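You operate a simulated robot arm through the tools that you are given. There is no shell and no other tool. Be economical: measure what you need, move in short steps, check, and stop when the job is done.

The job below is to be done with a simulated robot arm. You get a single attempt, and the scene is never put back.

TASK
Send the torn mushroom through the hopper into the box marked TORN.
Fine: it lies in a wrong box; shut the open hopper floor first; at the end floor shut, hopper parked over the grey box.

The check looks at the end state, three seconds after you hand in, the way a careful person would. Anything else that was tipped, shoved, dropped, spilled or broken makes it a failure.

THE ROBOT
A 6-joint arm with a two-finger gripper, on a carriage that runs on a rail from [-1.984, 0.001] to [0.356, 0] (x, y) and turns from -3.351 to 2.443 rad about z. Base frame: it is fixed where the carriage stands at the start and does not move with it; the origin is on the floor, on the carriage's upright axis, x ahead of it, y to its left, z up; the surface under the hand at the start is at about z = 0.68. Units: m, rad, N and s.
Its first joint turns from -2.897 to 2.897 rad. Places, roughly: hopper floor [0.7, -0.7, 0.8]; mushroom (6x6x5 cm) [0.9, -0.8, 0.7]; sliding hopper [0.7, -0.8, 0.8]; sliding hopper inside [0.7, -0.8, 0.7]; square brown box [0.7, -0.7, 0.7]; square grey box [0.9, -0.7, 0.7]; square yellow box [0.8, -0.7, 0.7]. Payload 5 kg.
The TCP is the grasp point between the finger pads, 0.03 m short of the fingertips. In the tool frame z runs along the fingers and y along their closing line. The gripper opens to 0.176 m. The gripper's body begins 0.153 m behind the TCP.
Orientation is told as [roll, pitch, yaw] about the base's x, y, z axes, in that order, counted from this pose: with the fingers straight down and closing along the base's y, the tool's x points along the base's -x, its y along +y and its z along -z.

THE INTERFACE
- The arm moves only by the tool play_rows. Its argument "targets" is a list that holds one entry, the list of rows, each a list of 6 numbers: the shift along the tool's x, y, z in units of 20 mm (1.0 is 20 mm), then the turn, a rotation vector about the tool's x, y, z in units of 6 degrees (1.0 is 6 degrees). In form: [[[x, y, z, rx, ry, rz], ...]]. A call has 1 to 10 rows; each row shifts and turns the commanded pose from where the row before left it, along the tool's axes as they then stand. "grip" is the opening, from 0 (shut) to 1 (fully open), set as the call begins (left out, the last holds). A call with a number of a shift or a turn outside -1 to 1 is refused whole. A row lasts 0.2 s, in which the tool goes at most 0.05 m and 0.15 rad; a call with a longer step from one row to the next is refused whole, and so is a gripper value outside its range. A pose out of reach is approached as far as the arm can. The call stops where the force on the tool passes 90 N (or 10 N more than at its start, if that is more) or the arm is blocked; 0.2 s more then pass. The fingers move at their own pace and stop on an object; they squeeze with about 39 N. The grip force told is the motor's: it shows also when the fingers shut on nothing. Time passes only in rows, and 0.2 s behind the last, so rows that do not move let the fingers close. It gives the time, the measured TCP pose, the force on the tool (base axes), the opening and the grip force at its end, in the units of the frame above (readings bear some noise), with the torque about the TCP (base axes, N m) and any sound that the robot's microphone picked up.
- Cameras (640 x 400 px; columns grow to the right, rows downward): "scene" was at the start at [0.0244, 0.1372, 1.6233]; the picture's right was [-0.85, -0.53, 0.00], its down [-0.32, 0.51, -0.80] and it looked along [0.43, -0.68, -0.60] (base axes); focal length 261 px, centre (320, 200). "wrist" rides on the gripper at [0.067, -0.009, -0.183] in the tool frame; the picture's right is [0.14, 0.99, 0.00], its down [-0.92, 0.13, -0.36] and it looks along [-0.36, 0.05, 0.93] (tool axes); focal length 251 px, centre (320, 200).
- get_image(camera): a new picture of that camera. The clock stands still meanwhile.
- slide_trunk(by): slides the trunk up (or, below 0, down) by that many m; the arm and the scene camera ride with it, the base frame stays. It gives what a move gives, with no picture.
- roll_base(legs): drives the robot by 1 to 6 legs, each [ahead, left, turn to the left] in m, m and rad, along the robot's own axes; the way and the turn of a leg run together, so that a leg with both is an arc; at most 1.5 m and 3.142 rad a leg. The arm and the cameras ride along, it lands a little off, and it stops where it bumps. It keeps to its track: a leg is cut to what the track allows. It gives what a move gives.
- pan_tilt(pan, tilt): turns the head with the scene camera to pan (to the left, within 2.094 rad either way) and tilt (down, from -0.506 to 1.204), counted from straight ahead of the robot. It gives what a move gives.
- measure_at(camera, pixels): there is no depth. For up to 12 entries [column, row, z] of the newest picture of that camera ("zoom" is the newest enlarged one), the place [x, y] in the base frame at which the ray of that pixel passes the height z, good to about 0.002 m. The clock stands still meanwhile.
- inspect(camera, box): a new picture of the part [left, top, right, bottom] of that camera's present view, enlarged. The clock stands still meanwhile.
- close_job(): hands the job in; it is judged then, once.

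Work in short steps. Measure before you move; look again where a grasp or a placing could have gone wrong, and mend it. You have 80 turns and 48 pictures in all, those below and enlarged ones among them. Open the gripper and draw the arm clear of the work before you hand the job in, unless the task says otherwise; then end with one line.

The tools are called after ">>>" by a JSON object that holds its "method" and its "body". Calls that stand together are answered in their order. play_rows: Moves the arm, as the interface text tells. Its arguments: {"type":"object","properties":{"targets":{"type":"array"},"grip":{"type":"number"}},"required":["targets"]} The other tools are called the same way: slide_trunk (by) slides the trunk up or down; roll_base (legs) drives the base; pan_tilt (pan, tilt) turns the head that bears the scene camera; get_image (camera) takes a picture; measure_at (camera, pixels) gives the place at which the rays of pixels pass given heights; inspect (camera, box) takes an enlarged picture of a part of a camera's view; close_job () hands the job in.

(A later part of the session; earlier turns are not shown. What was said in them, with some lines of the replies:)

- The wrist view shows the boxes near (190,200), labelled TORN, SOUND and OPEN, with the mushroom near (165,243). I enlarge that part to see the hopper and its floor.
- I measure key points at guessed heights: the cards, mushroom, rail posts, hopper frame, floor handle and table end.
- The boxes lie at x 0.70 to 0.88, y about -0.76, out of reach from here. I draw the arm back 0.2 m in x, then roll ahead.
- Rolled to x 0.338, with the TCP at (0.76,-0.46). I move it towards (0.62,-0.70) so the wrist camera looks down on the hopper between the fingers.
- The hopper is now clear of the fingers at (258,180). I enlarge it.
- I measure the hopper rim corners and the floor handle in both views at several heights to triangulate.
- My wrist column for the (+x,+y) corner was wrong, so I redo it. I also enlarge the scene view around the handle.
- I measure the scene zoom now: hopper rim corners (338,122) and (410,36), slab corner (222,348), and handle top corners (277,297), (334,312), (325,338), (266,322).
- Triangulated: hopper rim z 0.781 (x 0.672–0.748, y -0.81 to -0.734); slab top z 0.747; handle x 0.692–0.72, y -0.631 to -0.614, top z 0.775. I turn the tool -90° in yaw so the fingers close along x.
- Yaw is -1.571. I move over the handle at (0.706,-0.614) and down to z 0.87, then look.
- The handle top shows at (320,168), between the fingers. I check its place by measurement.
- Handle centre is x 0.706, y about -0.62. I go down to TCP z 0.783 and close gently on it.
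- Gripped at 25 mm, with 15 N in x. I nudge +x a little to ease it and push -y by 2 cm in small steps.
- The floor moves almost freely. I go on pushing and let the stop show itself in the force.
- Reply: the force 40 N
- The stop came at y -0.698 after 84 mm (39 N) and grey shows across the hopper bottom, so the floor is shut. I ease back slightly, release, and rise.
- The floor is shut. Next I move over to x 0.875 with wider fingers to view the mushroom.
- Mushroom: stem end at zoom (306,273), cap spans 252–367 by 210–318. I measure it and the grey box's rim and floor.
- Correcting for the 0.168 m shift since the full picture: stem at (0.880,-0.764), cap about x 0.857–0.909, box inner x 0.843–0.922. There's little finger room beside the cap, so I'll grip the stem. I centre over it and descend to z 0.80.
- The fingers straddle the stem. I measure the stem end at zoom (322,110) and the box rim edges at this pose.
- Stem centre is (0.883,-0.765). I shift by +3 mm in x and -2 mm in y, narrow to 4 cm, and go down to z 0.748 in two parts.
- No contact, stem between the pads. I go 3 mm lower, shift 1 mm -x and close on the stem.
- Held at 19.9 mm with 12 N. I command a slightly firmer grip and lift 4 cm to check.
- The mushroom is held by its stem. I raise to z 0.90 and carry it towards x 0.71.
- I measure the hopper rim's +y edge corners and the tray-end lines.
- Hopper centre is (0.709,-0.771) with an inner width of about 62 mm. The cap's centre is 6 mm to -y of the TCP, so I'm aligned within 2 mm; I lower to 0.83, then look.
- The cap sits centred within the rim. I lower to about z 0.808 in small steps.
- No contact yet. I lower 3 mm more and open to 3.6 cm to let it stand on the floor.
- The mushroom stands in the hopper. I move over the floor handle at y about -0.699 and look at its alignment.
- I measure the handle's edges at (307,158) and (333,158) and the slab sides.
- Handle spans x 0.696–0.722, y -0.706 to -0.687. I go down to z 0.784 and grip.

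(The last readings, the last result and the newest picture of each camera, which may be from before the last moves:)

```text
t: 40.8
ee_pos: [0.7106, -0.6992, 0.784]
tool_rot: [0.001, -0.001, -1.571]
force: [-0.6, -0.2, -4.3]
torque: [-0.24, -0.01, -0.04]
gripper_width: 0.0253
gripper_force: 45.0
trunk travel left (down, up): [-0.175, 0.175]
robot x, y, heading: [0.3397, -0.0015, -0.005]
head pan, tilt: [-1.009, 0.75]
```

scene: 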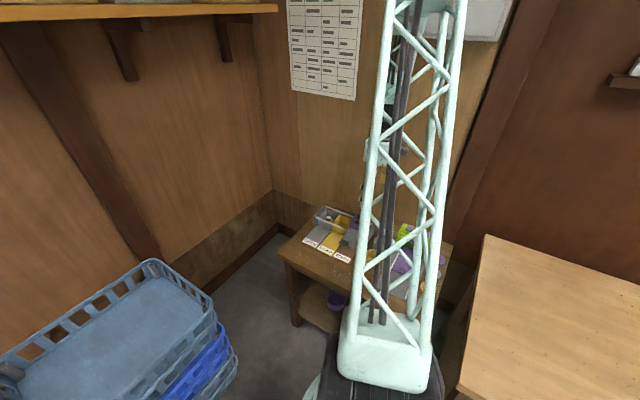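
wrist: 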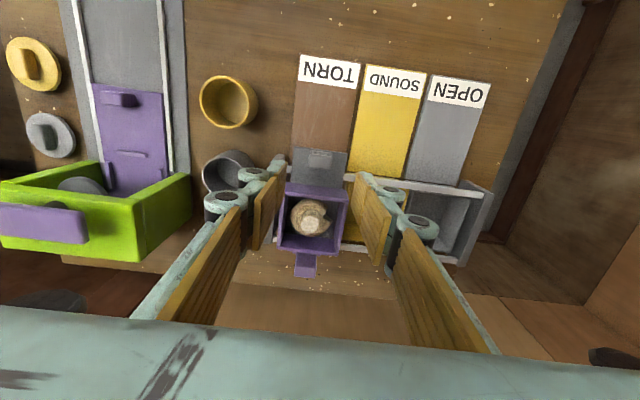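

Gripped at 25 mm, centred. I pull the floor open by +y 82 mm; at the start it stood at -0.615.

>>> {"method": "play_rows", "body": {"targets": [[[0.5, 0, 0, 0, 0, 0], [0.5, 0, 0, 0, 0, 0], [0.5, 0, 0, 0, 0, 0], [0.5, 0, 0, 0, 0, 0], [0.5, 0, 0, 0, 0, 0], [0.5, 0, 0, 0, 0, 0], [0.5, 0, 0, 0, 0, 0], [0.5, 0, 0, 0, 0, 0], [0.1, 0, 0, 0, 0, 0]]]}}

>>> {"method": "get_image", "body": {"camera": "wrist"}}

>>> {"method": "inspect", "body": {"camera": "wrist", "box": [250, 150, 390, 310]}}

```text
t: 42.8
ee_pos: [0.7104, -0.6208, 0.7863]
tool_rot: [0.004, -0.006, -1.572]
force: [-0.3, -39.4, 1.6]
torque: [-1.17, 0.04, 0.23]
gripper_width: 0.0258
gripper_force: 44.9
trunk travel left (down, up): [-0.175, 0.175]
robot x, y, heading: [0.3404, -0.0008, -0.003]
head pan, tilt: [-1.009, 0.75]
```

```text
18 pictures are left
```

wrist: 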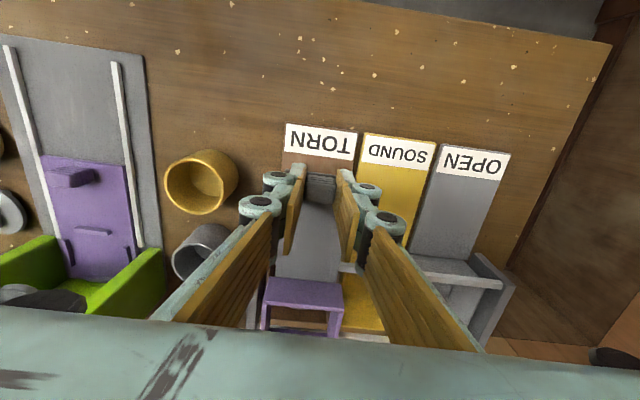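

```text
2.50 times, centred on (320, 230) of wrist
```

zoom: 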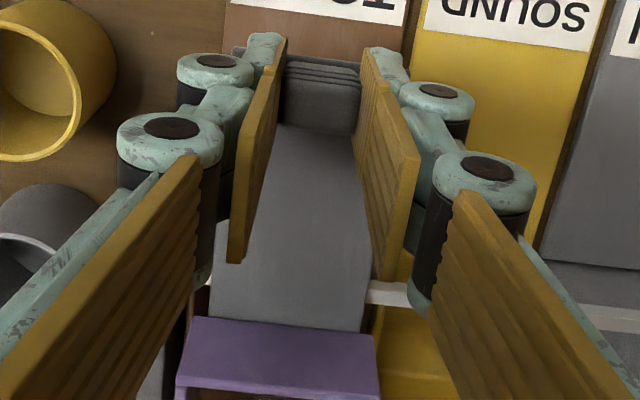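

The end stop came at y -0.62. I ease the pull, release, and rise with a move to -y to see whether the mushroom has dropped.

>>> {"method": "play_rows", "body": {"targets": [[[-0.15, 0, 0, 0, 0, 0], [0, 0, 0, 0, 0, 0], [0, 0, 0, 0, 0, 0]]], "grip": 0.34}}

>>> {"method": "play_rows", "body": {"targets": [[[0, 0, -1, 0, 0, 0], [0, 0, -1, 0, 0, 0], [0, 0, -1, 0, 0, 0], [0, 0, -1, 0, 0, 0], [0, 0, -1, 0, 0, 0], [-1, 0, -0.5, 0, 0, 0], [-1, 0, 0, 0, 0, 0], [-1, 0, 0, 0, 0, 0], [-1, 0, 0, 0, 0, 0]]]}}

>>> {"method": "inspect", "body": {"camera": "wrist", "box": [240, 120, 400, 260]}}

```text
t: 43.6
ee_pos: [0.7102, -0.62, 0.784]
tool_rot: [0.001, 0.0, -1.57]
force: [0.0, 0.2, 0.8]
torque: [0.04, -0.02, 0.01]
gripper_width: 0.06
gripper_force: 0.0
trunk travel left (down, up): [-0.175, 0.175]
robot x, y, heading: [0.3381, 0.0, -0.001]
head pan, tilt: [-1.009, 0.75]
```

```text
t: 45.6
ee_pos: [0.7104, -0.699, 0.8942]
tool_rot: [0.0, 0.0, -1.571]
force: [-0.3, -0.3, 0.5]
torque: [-0.08, -0.02, 0.03]
gripper_width: 0.06
gripper_force: 0.0
trunk travel left (down, up): [-0.175, 0.175]
robot x, y, heading: [0.3365, 0.0018, -0.003]
head pan, tilt: [-1.009, 0.75]
```

```text
2.86 times, centred on (320, 190) of wrist
```

zoom: 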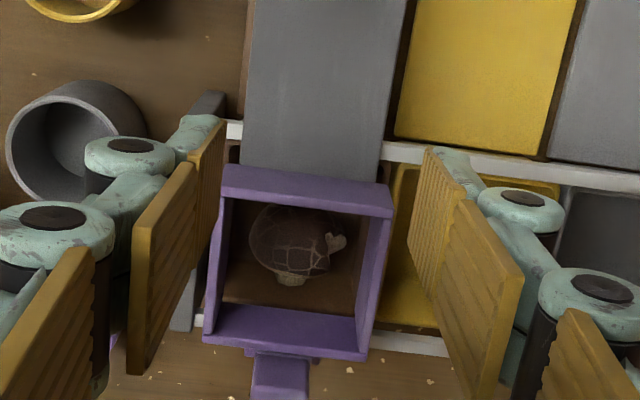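

The mushroom lies in the brown box, cap up, under the hopper. Now I shut the floor: back over the handle at y -0.618, grip and push gently, watching for extra force.

>>> {"method": "play_rows", "body": {"targets": [[[1, 0, 0, 0, 0, 0], [1, 0, 0, 0, 0, 0], [1, 0, 0, 0, 0, 0], [1, 0, 0, 0, 0, 0], [0, 0, 1, 0, 0, 0], [0, 0, 1, 0, 0, 0], [0, 0, 1, 0, 0, 0], [0, 0, 1, 0, 0, 0], [0, 0, 1, 0, 0, 0], [0, 0, 0.5, 0, 0, 0]]]}}

>>> {"method": "play_rows", "body": {"targets": [[[0, 0, 0, 0, 0, 0], [0, 0, 0, 0, 0, 0], [0, 0, 0, 0, 0, 0]]], "grip": 0.08}}

>>> {"method": "play_rows", "body": {"targets": [[[-0.5, 0, 0, 0, 0, 0], [-0.5, 0, 0, 0, 0, 0], [-0.5, 0, 0, 0, 0, 0]]]}}

```text
t: 47.8
ee_pos: [0.7096, -0.6202, 0.7838]
tool_rot: [-0.001, 0.0, -1.57]
force: [0.4, -0.6, 0.1]
torque: [0.01, -0.01, 0.02]
gripper_width: 0.0599
gripper_force: 0.0
trunk travel left (down, up): [-0.175, 0.175]
robot x, y, heading: [0.3427, -0.0006, 0.002]
head pan, tilt: [-1.009, 0.75]
```

```text
t: 48.6
ee_pos: [0.7097, -0.6198, 0.7837]
tool_rot: [0.0, 0.0, -1.57]
force: [-0.3, -1.7, -4.2]
torque: [-0.14, 0.0, -0.02]
gripper_width: 0.0251
gripper_force: 45.3
trunk travel left (down, up): [-0.175, 0.175]
robot x, y, heading: [0.3411, 0.0002, -0.002]
head pan, tilt: [-1.009, 0.75]
```

```text
t: 49.4
ee_pos: [0.7109, -0.6494, 0.7838]
tool_rot: [0.0, 0.0, -1.57]
force: [-1.8, -0.3, -9.9]
torque: [0.46, 0.03, -0.01]
gripper_width: 0.0251
gripper_force: 45.0
trunk travel left (down, up): [-0.175, 0.175]
robot x, y, heading: [0.3397, -0.0029, 0.002]
head pan, tilt: [-1.009, 0.75]
```

Free so far. I push in another 3 cm in steps.

>>> {"method": "play_rows", "body": {"targets": [[[-0.4, 0, 0, 0, 0, 0], [-0.4, 0, 0, 0, 0, 0], [-0.4, 0, 0, 0, 0, 0], [-0.4, 0, 0, 0, 0, 0]]]}}

>>> {"method": "play_rows", "body": {"targets": [[[-0.3, 0, 0, 0, 0, 0], [-0.3, 0, 0, 0, 0, 0], [-0.2, 0, 0, 0, 0, 0], [-0.15, 0, 0, 0, 0, 0]]]}}

```text
t: 50.4
ee_pos: [0.7108, -0.6818, 0.7824]
tool_rot: [0.001, 0.002, -1.571]
force: [-1.4, -0.6, -21.9]
torque: [0.33, -0.01, -0.03]
gripper_width: 0.0252
gripper_force: 44.7
trunk travel left (down, up): [-0.175, 0.175]
robot x, y, heading: [0.3342, -0.0014, -0.001]
head pan, tilt: [-1.009, 0.75]
```

```text
t: 51.4
ee_pos: [0.7119, -0.698, 0.7852]
tool_rot: [-0.002, 0.004, -1.569]
force: [-0.4, 38.4, -5.2]
torque: [1.12, 0.0, -0.15]
gripper_width: 0.0254
gripper_force: 44.7
trunk travel left (down, up): [-0.175, 0.175]
robot x, y, heading: [0.3398, -0.0025, -0.0]
head pan, tilt: [-1.009, 0.75]
```

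Floor shut again (stop at -0.698, 38 N). I release, rise, and look into the hopper.

>>> {"method": "play_rows", "body": {"targets": [[[0.1, 0, 0, 0, 0, 0], [0, 0, 0, 0, 0, 0], [0, 0, 0, 0, 0, 0]]], "grip": 0.34}}

>>> {"method": "play_rows", "body": {"targets": [[[0, 0, -1, 0, 0, 0], [0, 0, -1, 0, 0, 0], [0, 0, -1, 0, 0, 0], [0, 0, -1, 0, 0, 0], [0, 0, -1, 0, 0, 0], [0, 0, -1, 0, 0, 0]]]}}

>>> {"method": "get_image", "body": {"camera": "wrist"}}

>>> {"method": "inspect", "body": {"camera": "wrist", "box": [240, 120, 480, 280]}}

```text
t: 52.2
ee_pos: [0.7105, -0.6984, 0.7841]
tool_rot: [0.0, 0.001, -1.572]
force: [-0.1, 0.0, 1.2]
torque: [-0.02, -0.02, 0.01]
gripper_width: 0.0597
gripper_force: 0.1
trunk travel left (down, up): [-0.175, 0.175]
robot x, y, heading: [0.3421, 0.0008, -0.005]
head pan, tilt: [-1.009, 0.75]
```

```text
t: 53.6
ee_pos: [0.7094, -0.6978, 0.9027]
tool_rot: [0.0, 0.0, -1.571]
force: [-0.1, -1.0, -0.8]
torque: [0.06, 0.04, 0.0]
gripper_width: 0.0599
gripper_force: 0.0
trunk travel left (down, up): [-0.175, 0.175]
robot x, y, heading: [0.3371, -0.0004, -0.002]
head pan, tilt: [-1.009, 0.75]
```

```text
15 pictures are left
```

wrist: 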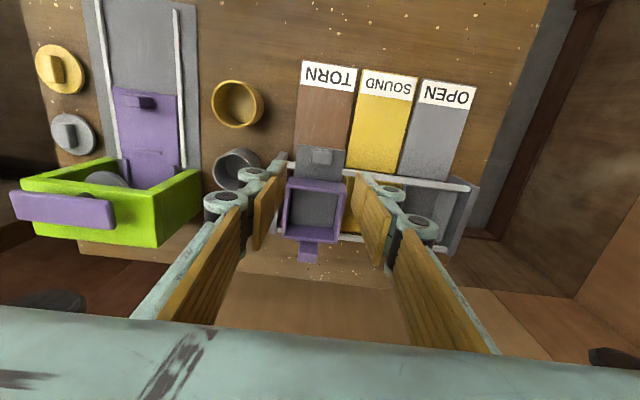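

```text
2.50 times, centred on (360, 200) of wrist
```

zoom: 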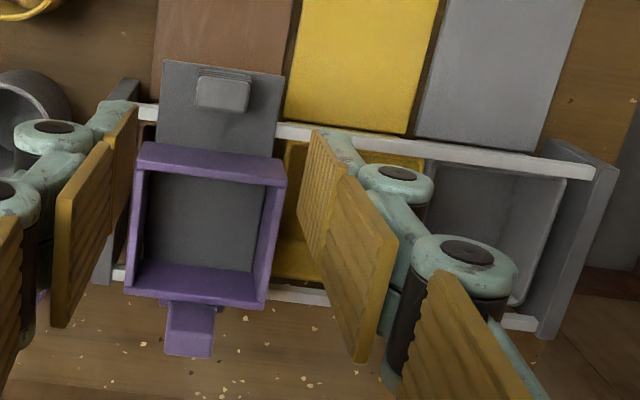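

Floor shut, hopper empty. I close the fingers, move over the hopper centre (0.709,-0.771), and go down inside to z 0.790 (tips at 0.76, above the slab at 0.747).

>>> {"method": "play_rows", "body": {"targets": [[[-0.9, 0, 0, 0, 0, 0], [-0.9, 0, 0, 0, 0, 0], [-0.9, 0, 0, 0, 0, 0], [-0.95, 0, 0, 0, 0, 0], [0, 0, 0, 0, 0, 0], [0, 0, 1, 0, 0, 0], [0, 0, 1, 0, 0, 0], [0, 0, 1, 0, 0, 0]]], "grip": 0}}

>>> {"method": "inspect", "body": {"camera": "wrist", "box": [240, 90, 400, 250]}}

```text
t: 55.4
ee_pos: [0.7115, -0.7718, 0.8441]
tool_rot: [-0.001, 0.0, -1.572]
force: [0.0, -0.2, 0.3]
torque: [-0.02, -0.04, 0.01]
gripper_width: 0.0
gripper_force: 39.1
trunk travel left (down, up): [-0.175, 0.175]
robot x, y, heading: [0.3412, -0.0018, 0.004]
head pan, tilt: [-1.009, 0.75]
```

```text
2.50 times, centred on (320, 170) of wrist
```

zoom: 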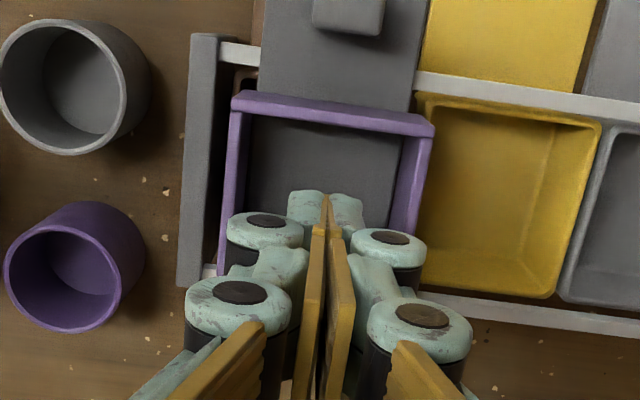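

Clear inside the rim. I lower to z 0.792 and then start pushing +x gently.

>>> {"method": "play_rows", "body": {"targets": [[[0, 0, 0.9, 0, 0, 0], [0, 0, 0.9, 0, 0, 0], [0, 0, 0.8, 0, 0, 0]]]}}

>>> {"method": "play_rows", "body": {"targets": [[[0, 0.5, 0, 0, 0, 0], [0, 0.5, 0, 0, 0, 0], [0, 0.5, 0, 0, 0, 0], [0, 0.5, 0, 0, 0, 0]]]}}

```text
t: 56.2
ee_pos: [0.7104, -0.7719, 0.7911]
tool_rot: [0.002, 0.0, -1.57]
force: [-0.1, 0.3, 0.4]
torque: [0.0, 0.01, 0.0]
gripper_width: 0.0001
gripper_force: 39.5
trunk travel left (down, up): [-0.175, 0.175]
robot x, y, heading: [0.3384, 0.0012, 0.002]
head pan, tilt: [-1.009, 0.75]
```

```text
t: 57.2
ee_pos: [0.7513, -0.7709, 0.7932]
tool_rot: [0.001, -0.002, -1.571]
force: [0.2, -0.1, 1.3]
torque: [0.01, 0.01, 0.01]
gripper_width: 0.0
gripper_force: 38.5
trunk travel left (down, up): [-0.175, 0.175]
robot x, y, heading: [0.3396, -0.0012, -0.006]
head pan, tilt: [-1.009, 0.75]
```

The hopper seems to slide with hardly any force. I push on by 0.12 m, then look.

>>> {"method": "play_rows", "body": {"targets": [[[0, 0.6, 0, 0, 0, 0], [0, 0.6, 0, 0, 0, 0], [0, 0.6, 0, 0, 0, 0], [0, 0.6, 0, 0, 0, 0], [0, 0.6, 0, 0, 0, 0], [0, 0.6, 0, 0, 0, 0], [0, 0.6, 0, 0, 0, 0], [0, 0.6, 0, 0, 0, 0], [0, 0.6, 0, 0, 0, 0], [0, 0.6, 0, 0, 0, 0]]]}}

>>> {"method": "get_image", "body": {"camera": "wrist"}}

```text
t: 59.4
ee_pos: [0.8704, -0.772, 0.7929]
tool_rot: [0.0, 0.001, -1.571]
force: [-0.6, -0.1, 0.3]
torque: [-0.05, -0.02, 0.0]
gripper_width: 0.0001
gripper_force: 38.2
trunk travel left (down, up): [-0.175, 0.175]
robot x, y, heading: [0.3423, 0.001, -0.001]
head pan, tilt: [-1.009, 0.75]
```

```text
12 pictures are left
```

wrist: 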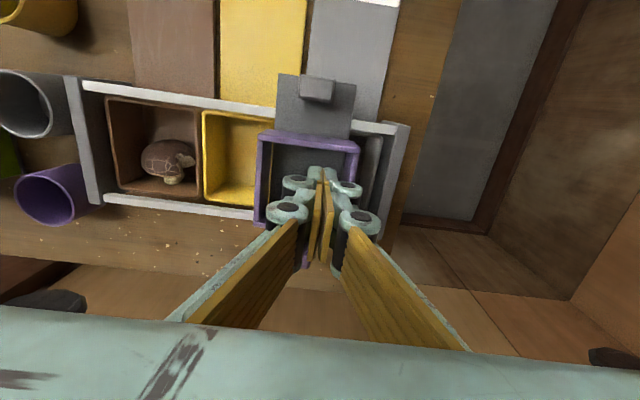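

The mushroom is in the brown box and the hopper slides along. I measure the hopper's corners and the end board.

>>> {"method": "measure_at", "body": {"camera": "wrist", "pixels": [[258, 133, 0.781], [360, 143, 0.781], [383, 135, 0.781], [397, 122, 0.781], [206, 112, 0.738]]}}

```text
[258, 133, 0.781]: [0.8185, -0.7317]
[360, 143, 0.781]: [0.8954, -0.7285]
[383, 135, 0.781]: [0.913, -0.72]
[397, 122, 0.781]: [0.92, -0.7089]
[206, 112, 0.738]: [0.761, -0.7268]
```

Hopper centre is at x 0.857, and the grey box centre is 0.885. I push another 27 mm in small steps.

>>> {"method": "play_rows", "body": {"targets": [[[0, 0.4, 0, 0, 0, 0], [0, 0.4, 0, 0, 0, 0], [0, 0.3, 0, 0, 0, 0], [0, 0.2, 0, 0, 0, 0], [0, 0, 0, 0, 0, 0]]]}}

>>> {"method": "get_image", "body": {"camera": "wrist"}}

```text
t: 60.6
ee_pos: [0.8965, -0.7713, 0.7929]
tool_rot: [0.0, 0.0, -1.572]
force: [0.0, 0.1, 0.1]
torque: [0.02, 0.0, 0.01]
gripper_width: 0.0
gripper_force: 38.7
trunk travel left (down, up): [-0.175, 0.175]
robot x, y, heading: [0.3429, 0.0005, -0.005]
head pan, tilt: [-1.009, 0.75]
```

```text
11 pictures are left
```

wrist: 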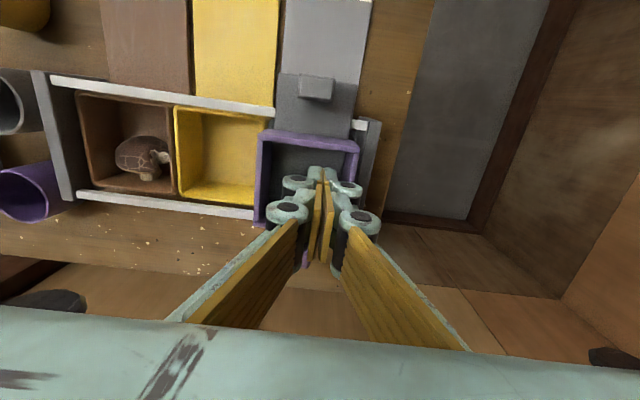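

>>> {"method": "measure_at", "body": {"camera": "wrist", "pixels": [[258, 131, 0.781], [360, 143, 0.781], [175, 106, 0.738], [78, 92, 0.738], [270, 120, 0.738], [174, 103, 0.738]]}}

>>> {"method": "inspect", "body": {"camera": "wrist", "box": [230, 90, 390, 220]}}

```text
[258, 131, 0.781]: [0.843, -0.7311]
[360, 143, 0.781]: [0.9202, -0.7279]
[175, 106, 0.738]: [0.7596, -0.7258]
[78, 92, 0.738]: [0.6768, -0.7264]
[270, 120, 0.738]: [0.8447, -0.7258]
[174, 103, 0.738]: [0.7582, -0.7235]
```

```text
3.08 times, centred on (310, 155) of wrist
```

zoom: 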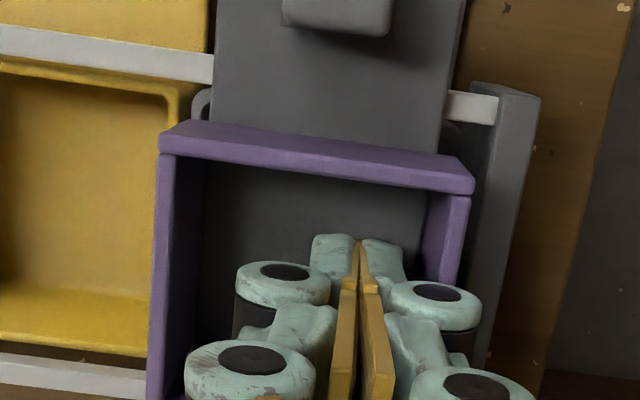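

Hopper centre is 0.8816. I nudge 3 mm more to centre it over the grey box, back off 1 cm inside, and rise.

>>> {"method": "play_rows", "body": {"targets": [[[0, 0.08, 0, 0, 0, 0], [0, 0.07, 0, 0, 0, 0], [0, 0, 0, 0, 0, 0], [0, -0.4, 0, 0, 0, 0], [0, 0, 0, 0, 0, 0]]]}}

>>> {"method": "play_rows", "body": {"targets": [[[0, 0, -0.6, 0, 0, 0], [0, 0, -1, 0, 0, 0], [0, 0, -1, 0, 0, 0], [0, 0, -1, 0, 0, 0], [0, 0, -1, 0, 0, 0], [1, 0, -1, 0, 0, 0], [1, 0, -1, 0, 0, 0], [1, 0, -1, 0, 0, 0], [1, 0, -1, 0, 0, 0], [1, 0, 0, 0, 0, 0]]]}}

>>> {"method": "get_image", "body": {"camera": "wrist"}}

>>> {"method": "inspect", "body": {"camera": "wrist", "box": [190, 130, 400, 270]}}

```text
t: 61.8
ee_pos: [0.8915, -0.7719, 0.7927]
tool_rot: [0.001, 0.002, -1.57]
force: [-0.7, -0.4, 0.3]
torque: [-0.01, -0.06, -0.01]
gripper_width: 0.0
gripper_force: 38.7
trunk travel left (down, up): [-0.175, 0.175]
robot x, y, heading: [0.3374, 0.0009, -0.004]
head pan, tilt: [-1.009, 0.75]
```

```text
t: 64.0
ee_pos: [0.8913, -0.6704, 0.966]
tool_rot: [0.0, 0.0, -1.571]
force: [0.2, -0.2, 0.2]
torque: [-0.06, 0.0, -0.04]
gripper_width: 0.0
gripper_force: 39.1
trunk travel left (down, up): [-0.175, 0.175]
robot x, y, heading: [0.3401, 0.0009, 0.001]
head pan, tilt: [-1.009, 0.75]
```

```text
9 pictures are left
```

wrist: 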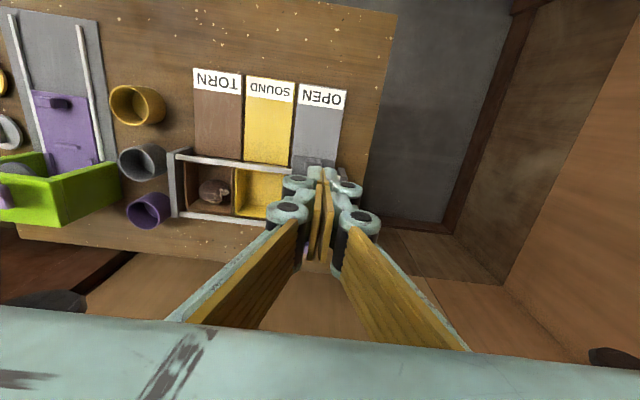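

```text
2.86 times, centred on (295, 200) of wrist
```

zoom: 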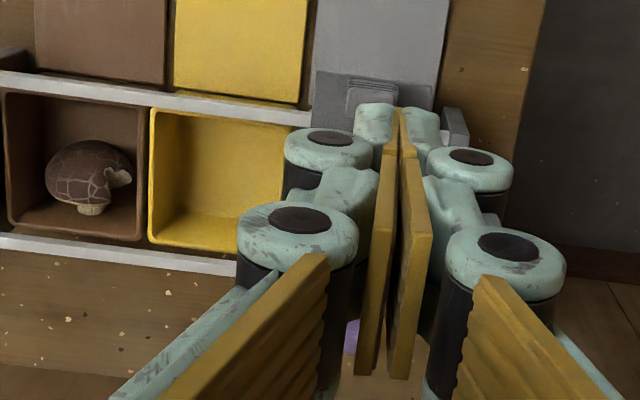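

The gripper blocks the view of the hopper. I draw clear along -x and +y, opening the fingers, and take a last look.

>>> {"method": "play_rows", "body": {"targets": [[[1, -1, -0.5, 0, 0, 0], [1, -1, -0.5, 0, 0, 0], [1, -1, -0.5, 0, 0, 0], [1, -1, -0.5, 0, 0, 0], [1, -1, -0.5, 0, 0, 0], [1, -1, 0, 0, 0, 0], [0, -1, 0, 0, 0, 0], [0, -1, 0, 0, 0, 0], [0, 0, 0, 0, 0, 0], [0, 0, 0, 0, 0, 0]]], "grip": 1}}

>>> {"method": "get_image", "body": {"camera": "wrist"}}

>>> {"method": "get_image", "body": {"camera": "scene"}}

```text
t: 66.2
ee_pos: [0.7305, -0.5506, 1.0137]
tool_rot: [0.0, 0.0, -1.571]
force: [0.6, -0.1, 0.8]
torque: [0.04, 0.02, 0.02]
gripper_width: 0.176
gripper_force: 0.0
trunk travel left (down, up): [-0.175, 0.175]
robot x, y, heading: [0.3426, -0.0024, 0.003]
head pan, tilt: [-1.009, 0.75]
```

```text
7 pictures are left
```

wrist: 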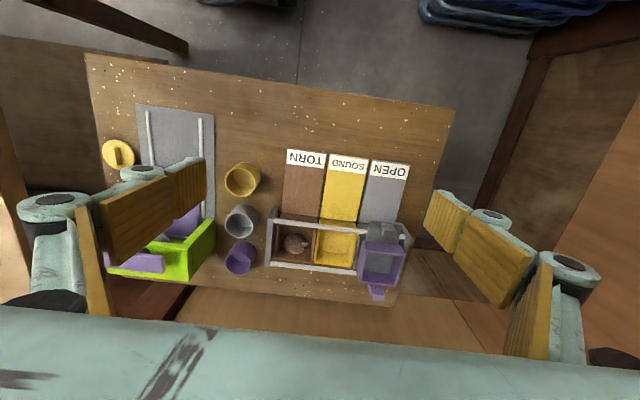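

```text
6 pictures are left
```

scene: 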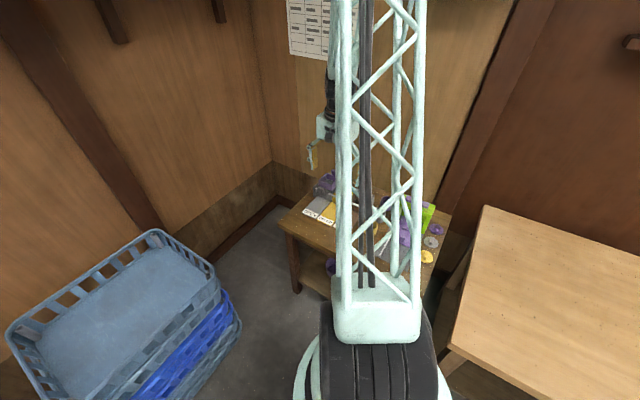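

>>> {"method": "inspect", "body": {"camera": "wrist", "box": [255, 200, 425, 310]}}

>>> {"method": "measure_at", "body": {"camera": "wrist", "pixels": [[361, 242, 0.781], [405, 248, 0.781], [358, 284, 0.781], [399, 287, 0.781]]}}

```text
3.64 times, centred on (340, 255) of wrist
```

zoom: 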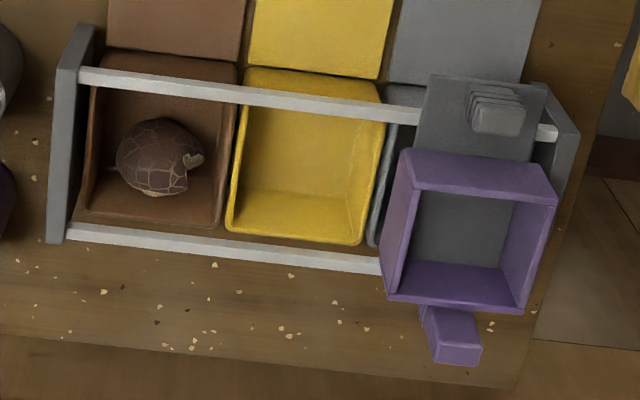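

```text
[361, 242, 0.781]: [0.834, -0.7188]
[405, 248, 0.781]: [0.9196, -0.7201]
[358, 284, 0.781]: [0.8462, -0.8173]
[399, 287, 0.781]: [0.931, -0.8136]
```

I measure the rim corners once more, from the zoom: (388,298) and (523,312).

>>> {"method": "measure_at", "body": {"camera": "zoom", "pixels": [[386, 298, 0.781], [525, 312, 0.781], [412, 188, 0.781], [556, 203, 0.781], [96, 58, 0.738], [235, 68, 0.738], [80, 212, 0.738], [218, 228, 0.738], [246, 70, 0.738], [383, 88, 0.738], [366, 245, 0.738]]}}

```text
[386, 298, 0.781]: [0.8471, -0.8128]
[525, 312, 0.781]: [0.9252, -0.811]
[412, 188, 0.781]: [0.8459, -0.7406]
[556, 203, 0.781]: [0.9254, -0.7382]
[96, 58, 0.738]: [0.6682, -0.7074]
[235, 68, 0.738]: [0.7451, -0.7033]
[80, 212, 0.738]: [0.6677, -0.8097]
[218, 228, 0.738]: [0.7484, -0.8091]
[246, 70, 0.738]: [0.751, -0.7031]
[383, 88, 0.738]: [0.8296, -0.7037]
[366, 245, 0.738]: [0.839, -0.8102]
```

The floor is shut with its handle against the hopper. The hopper centre (x 0.886) is within 4 mm of the grey box centre, the mushroom lies in the TORN box, and the arm is clear with the gripper open. I hand in.

>>> {"method": "close_job", "body": {}}

```text
The job is handed in.
```

The torn mushroom went through the hopper into the TORN box; the hopper floor is shut and the hopper is parked over the grey box.
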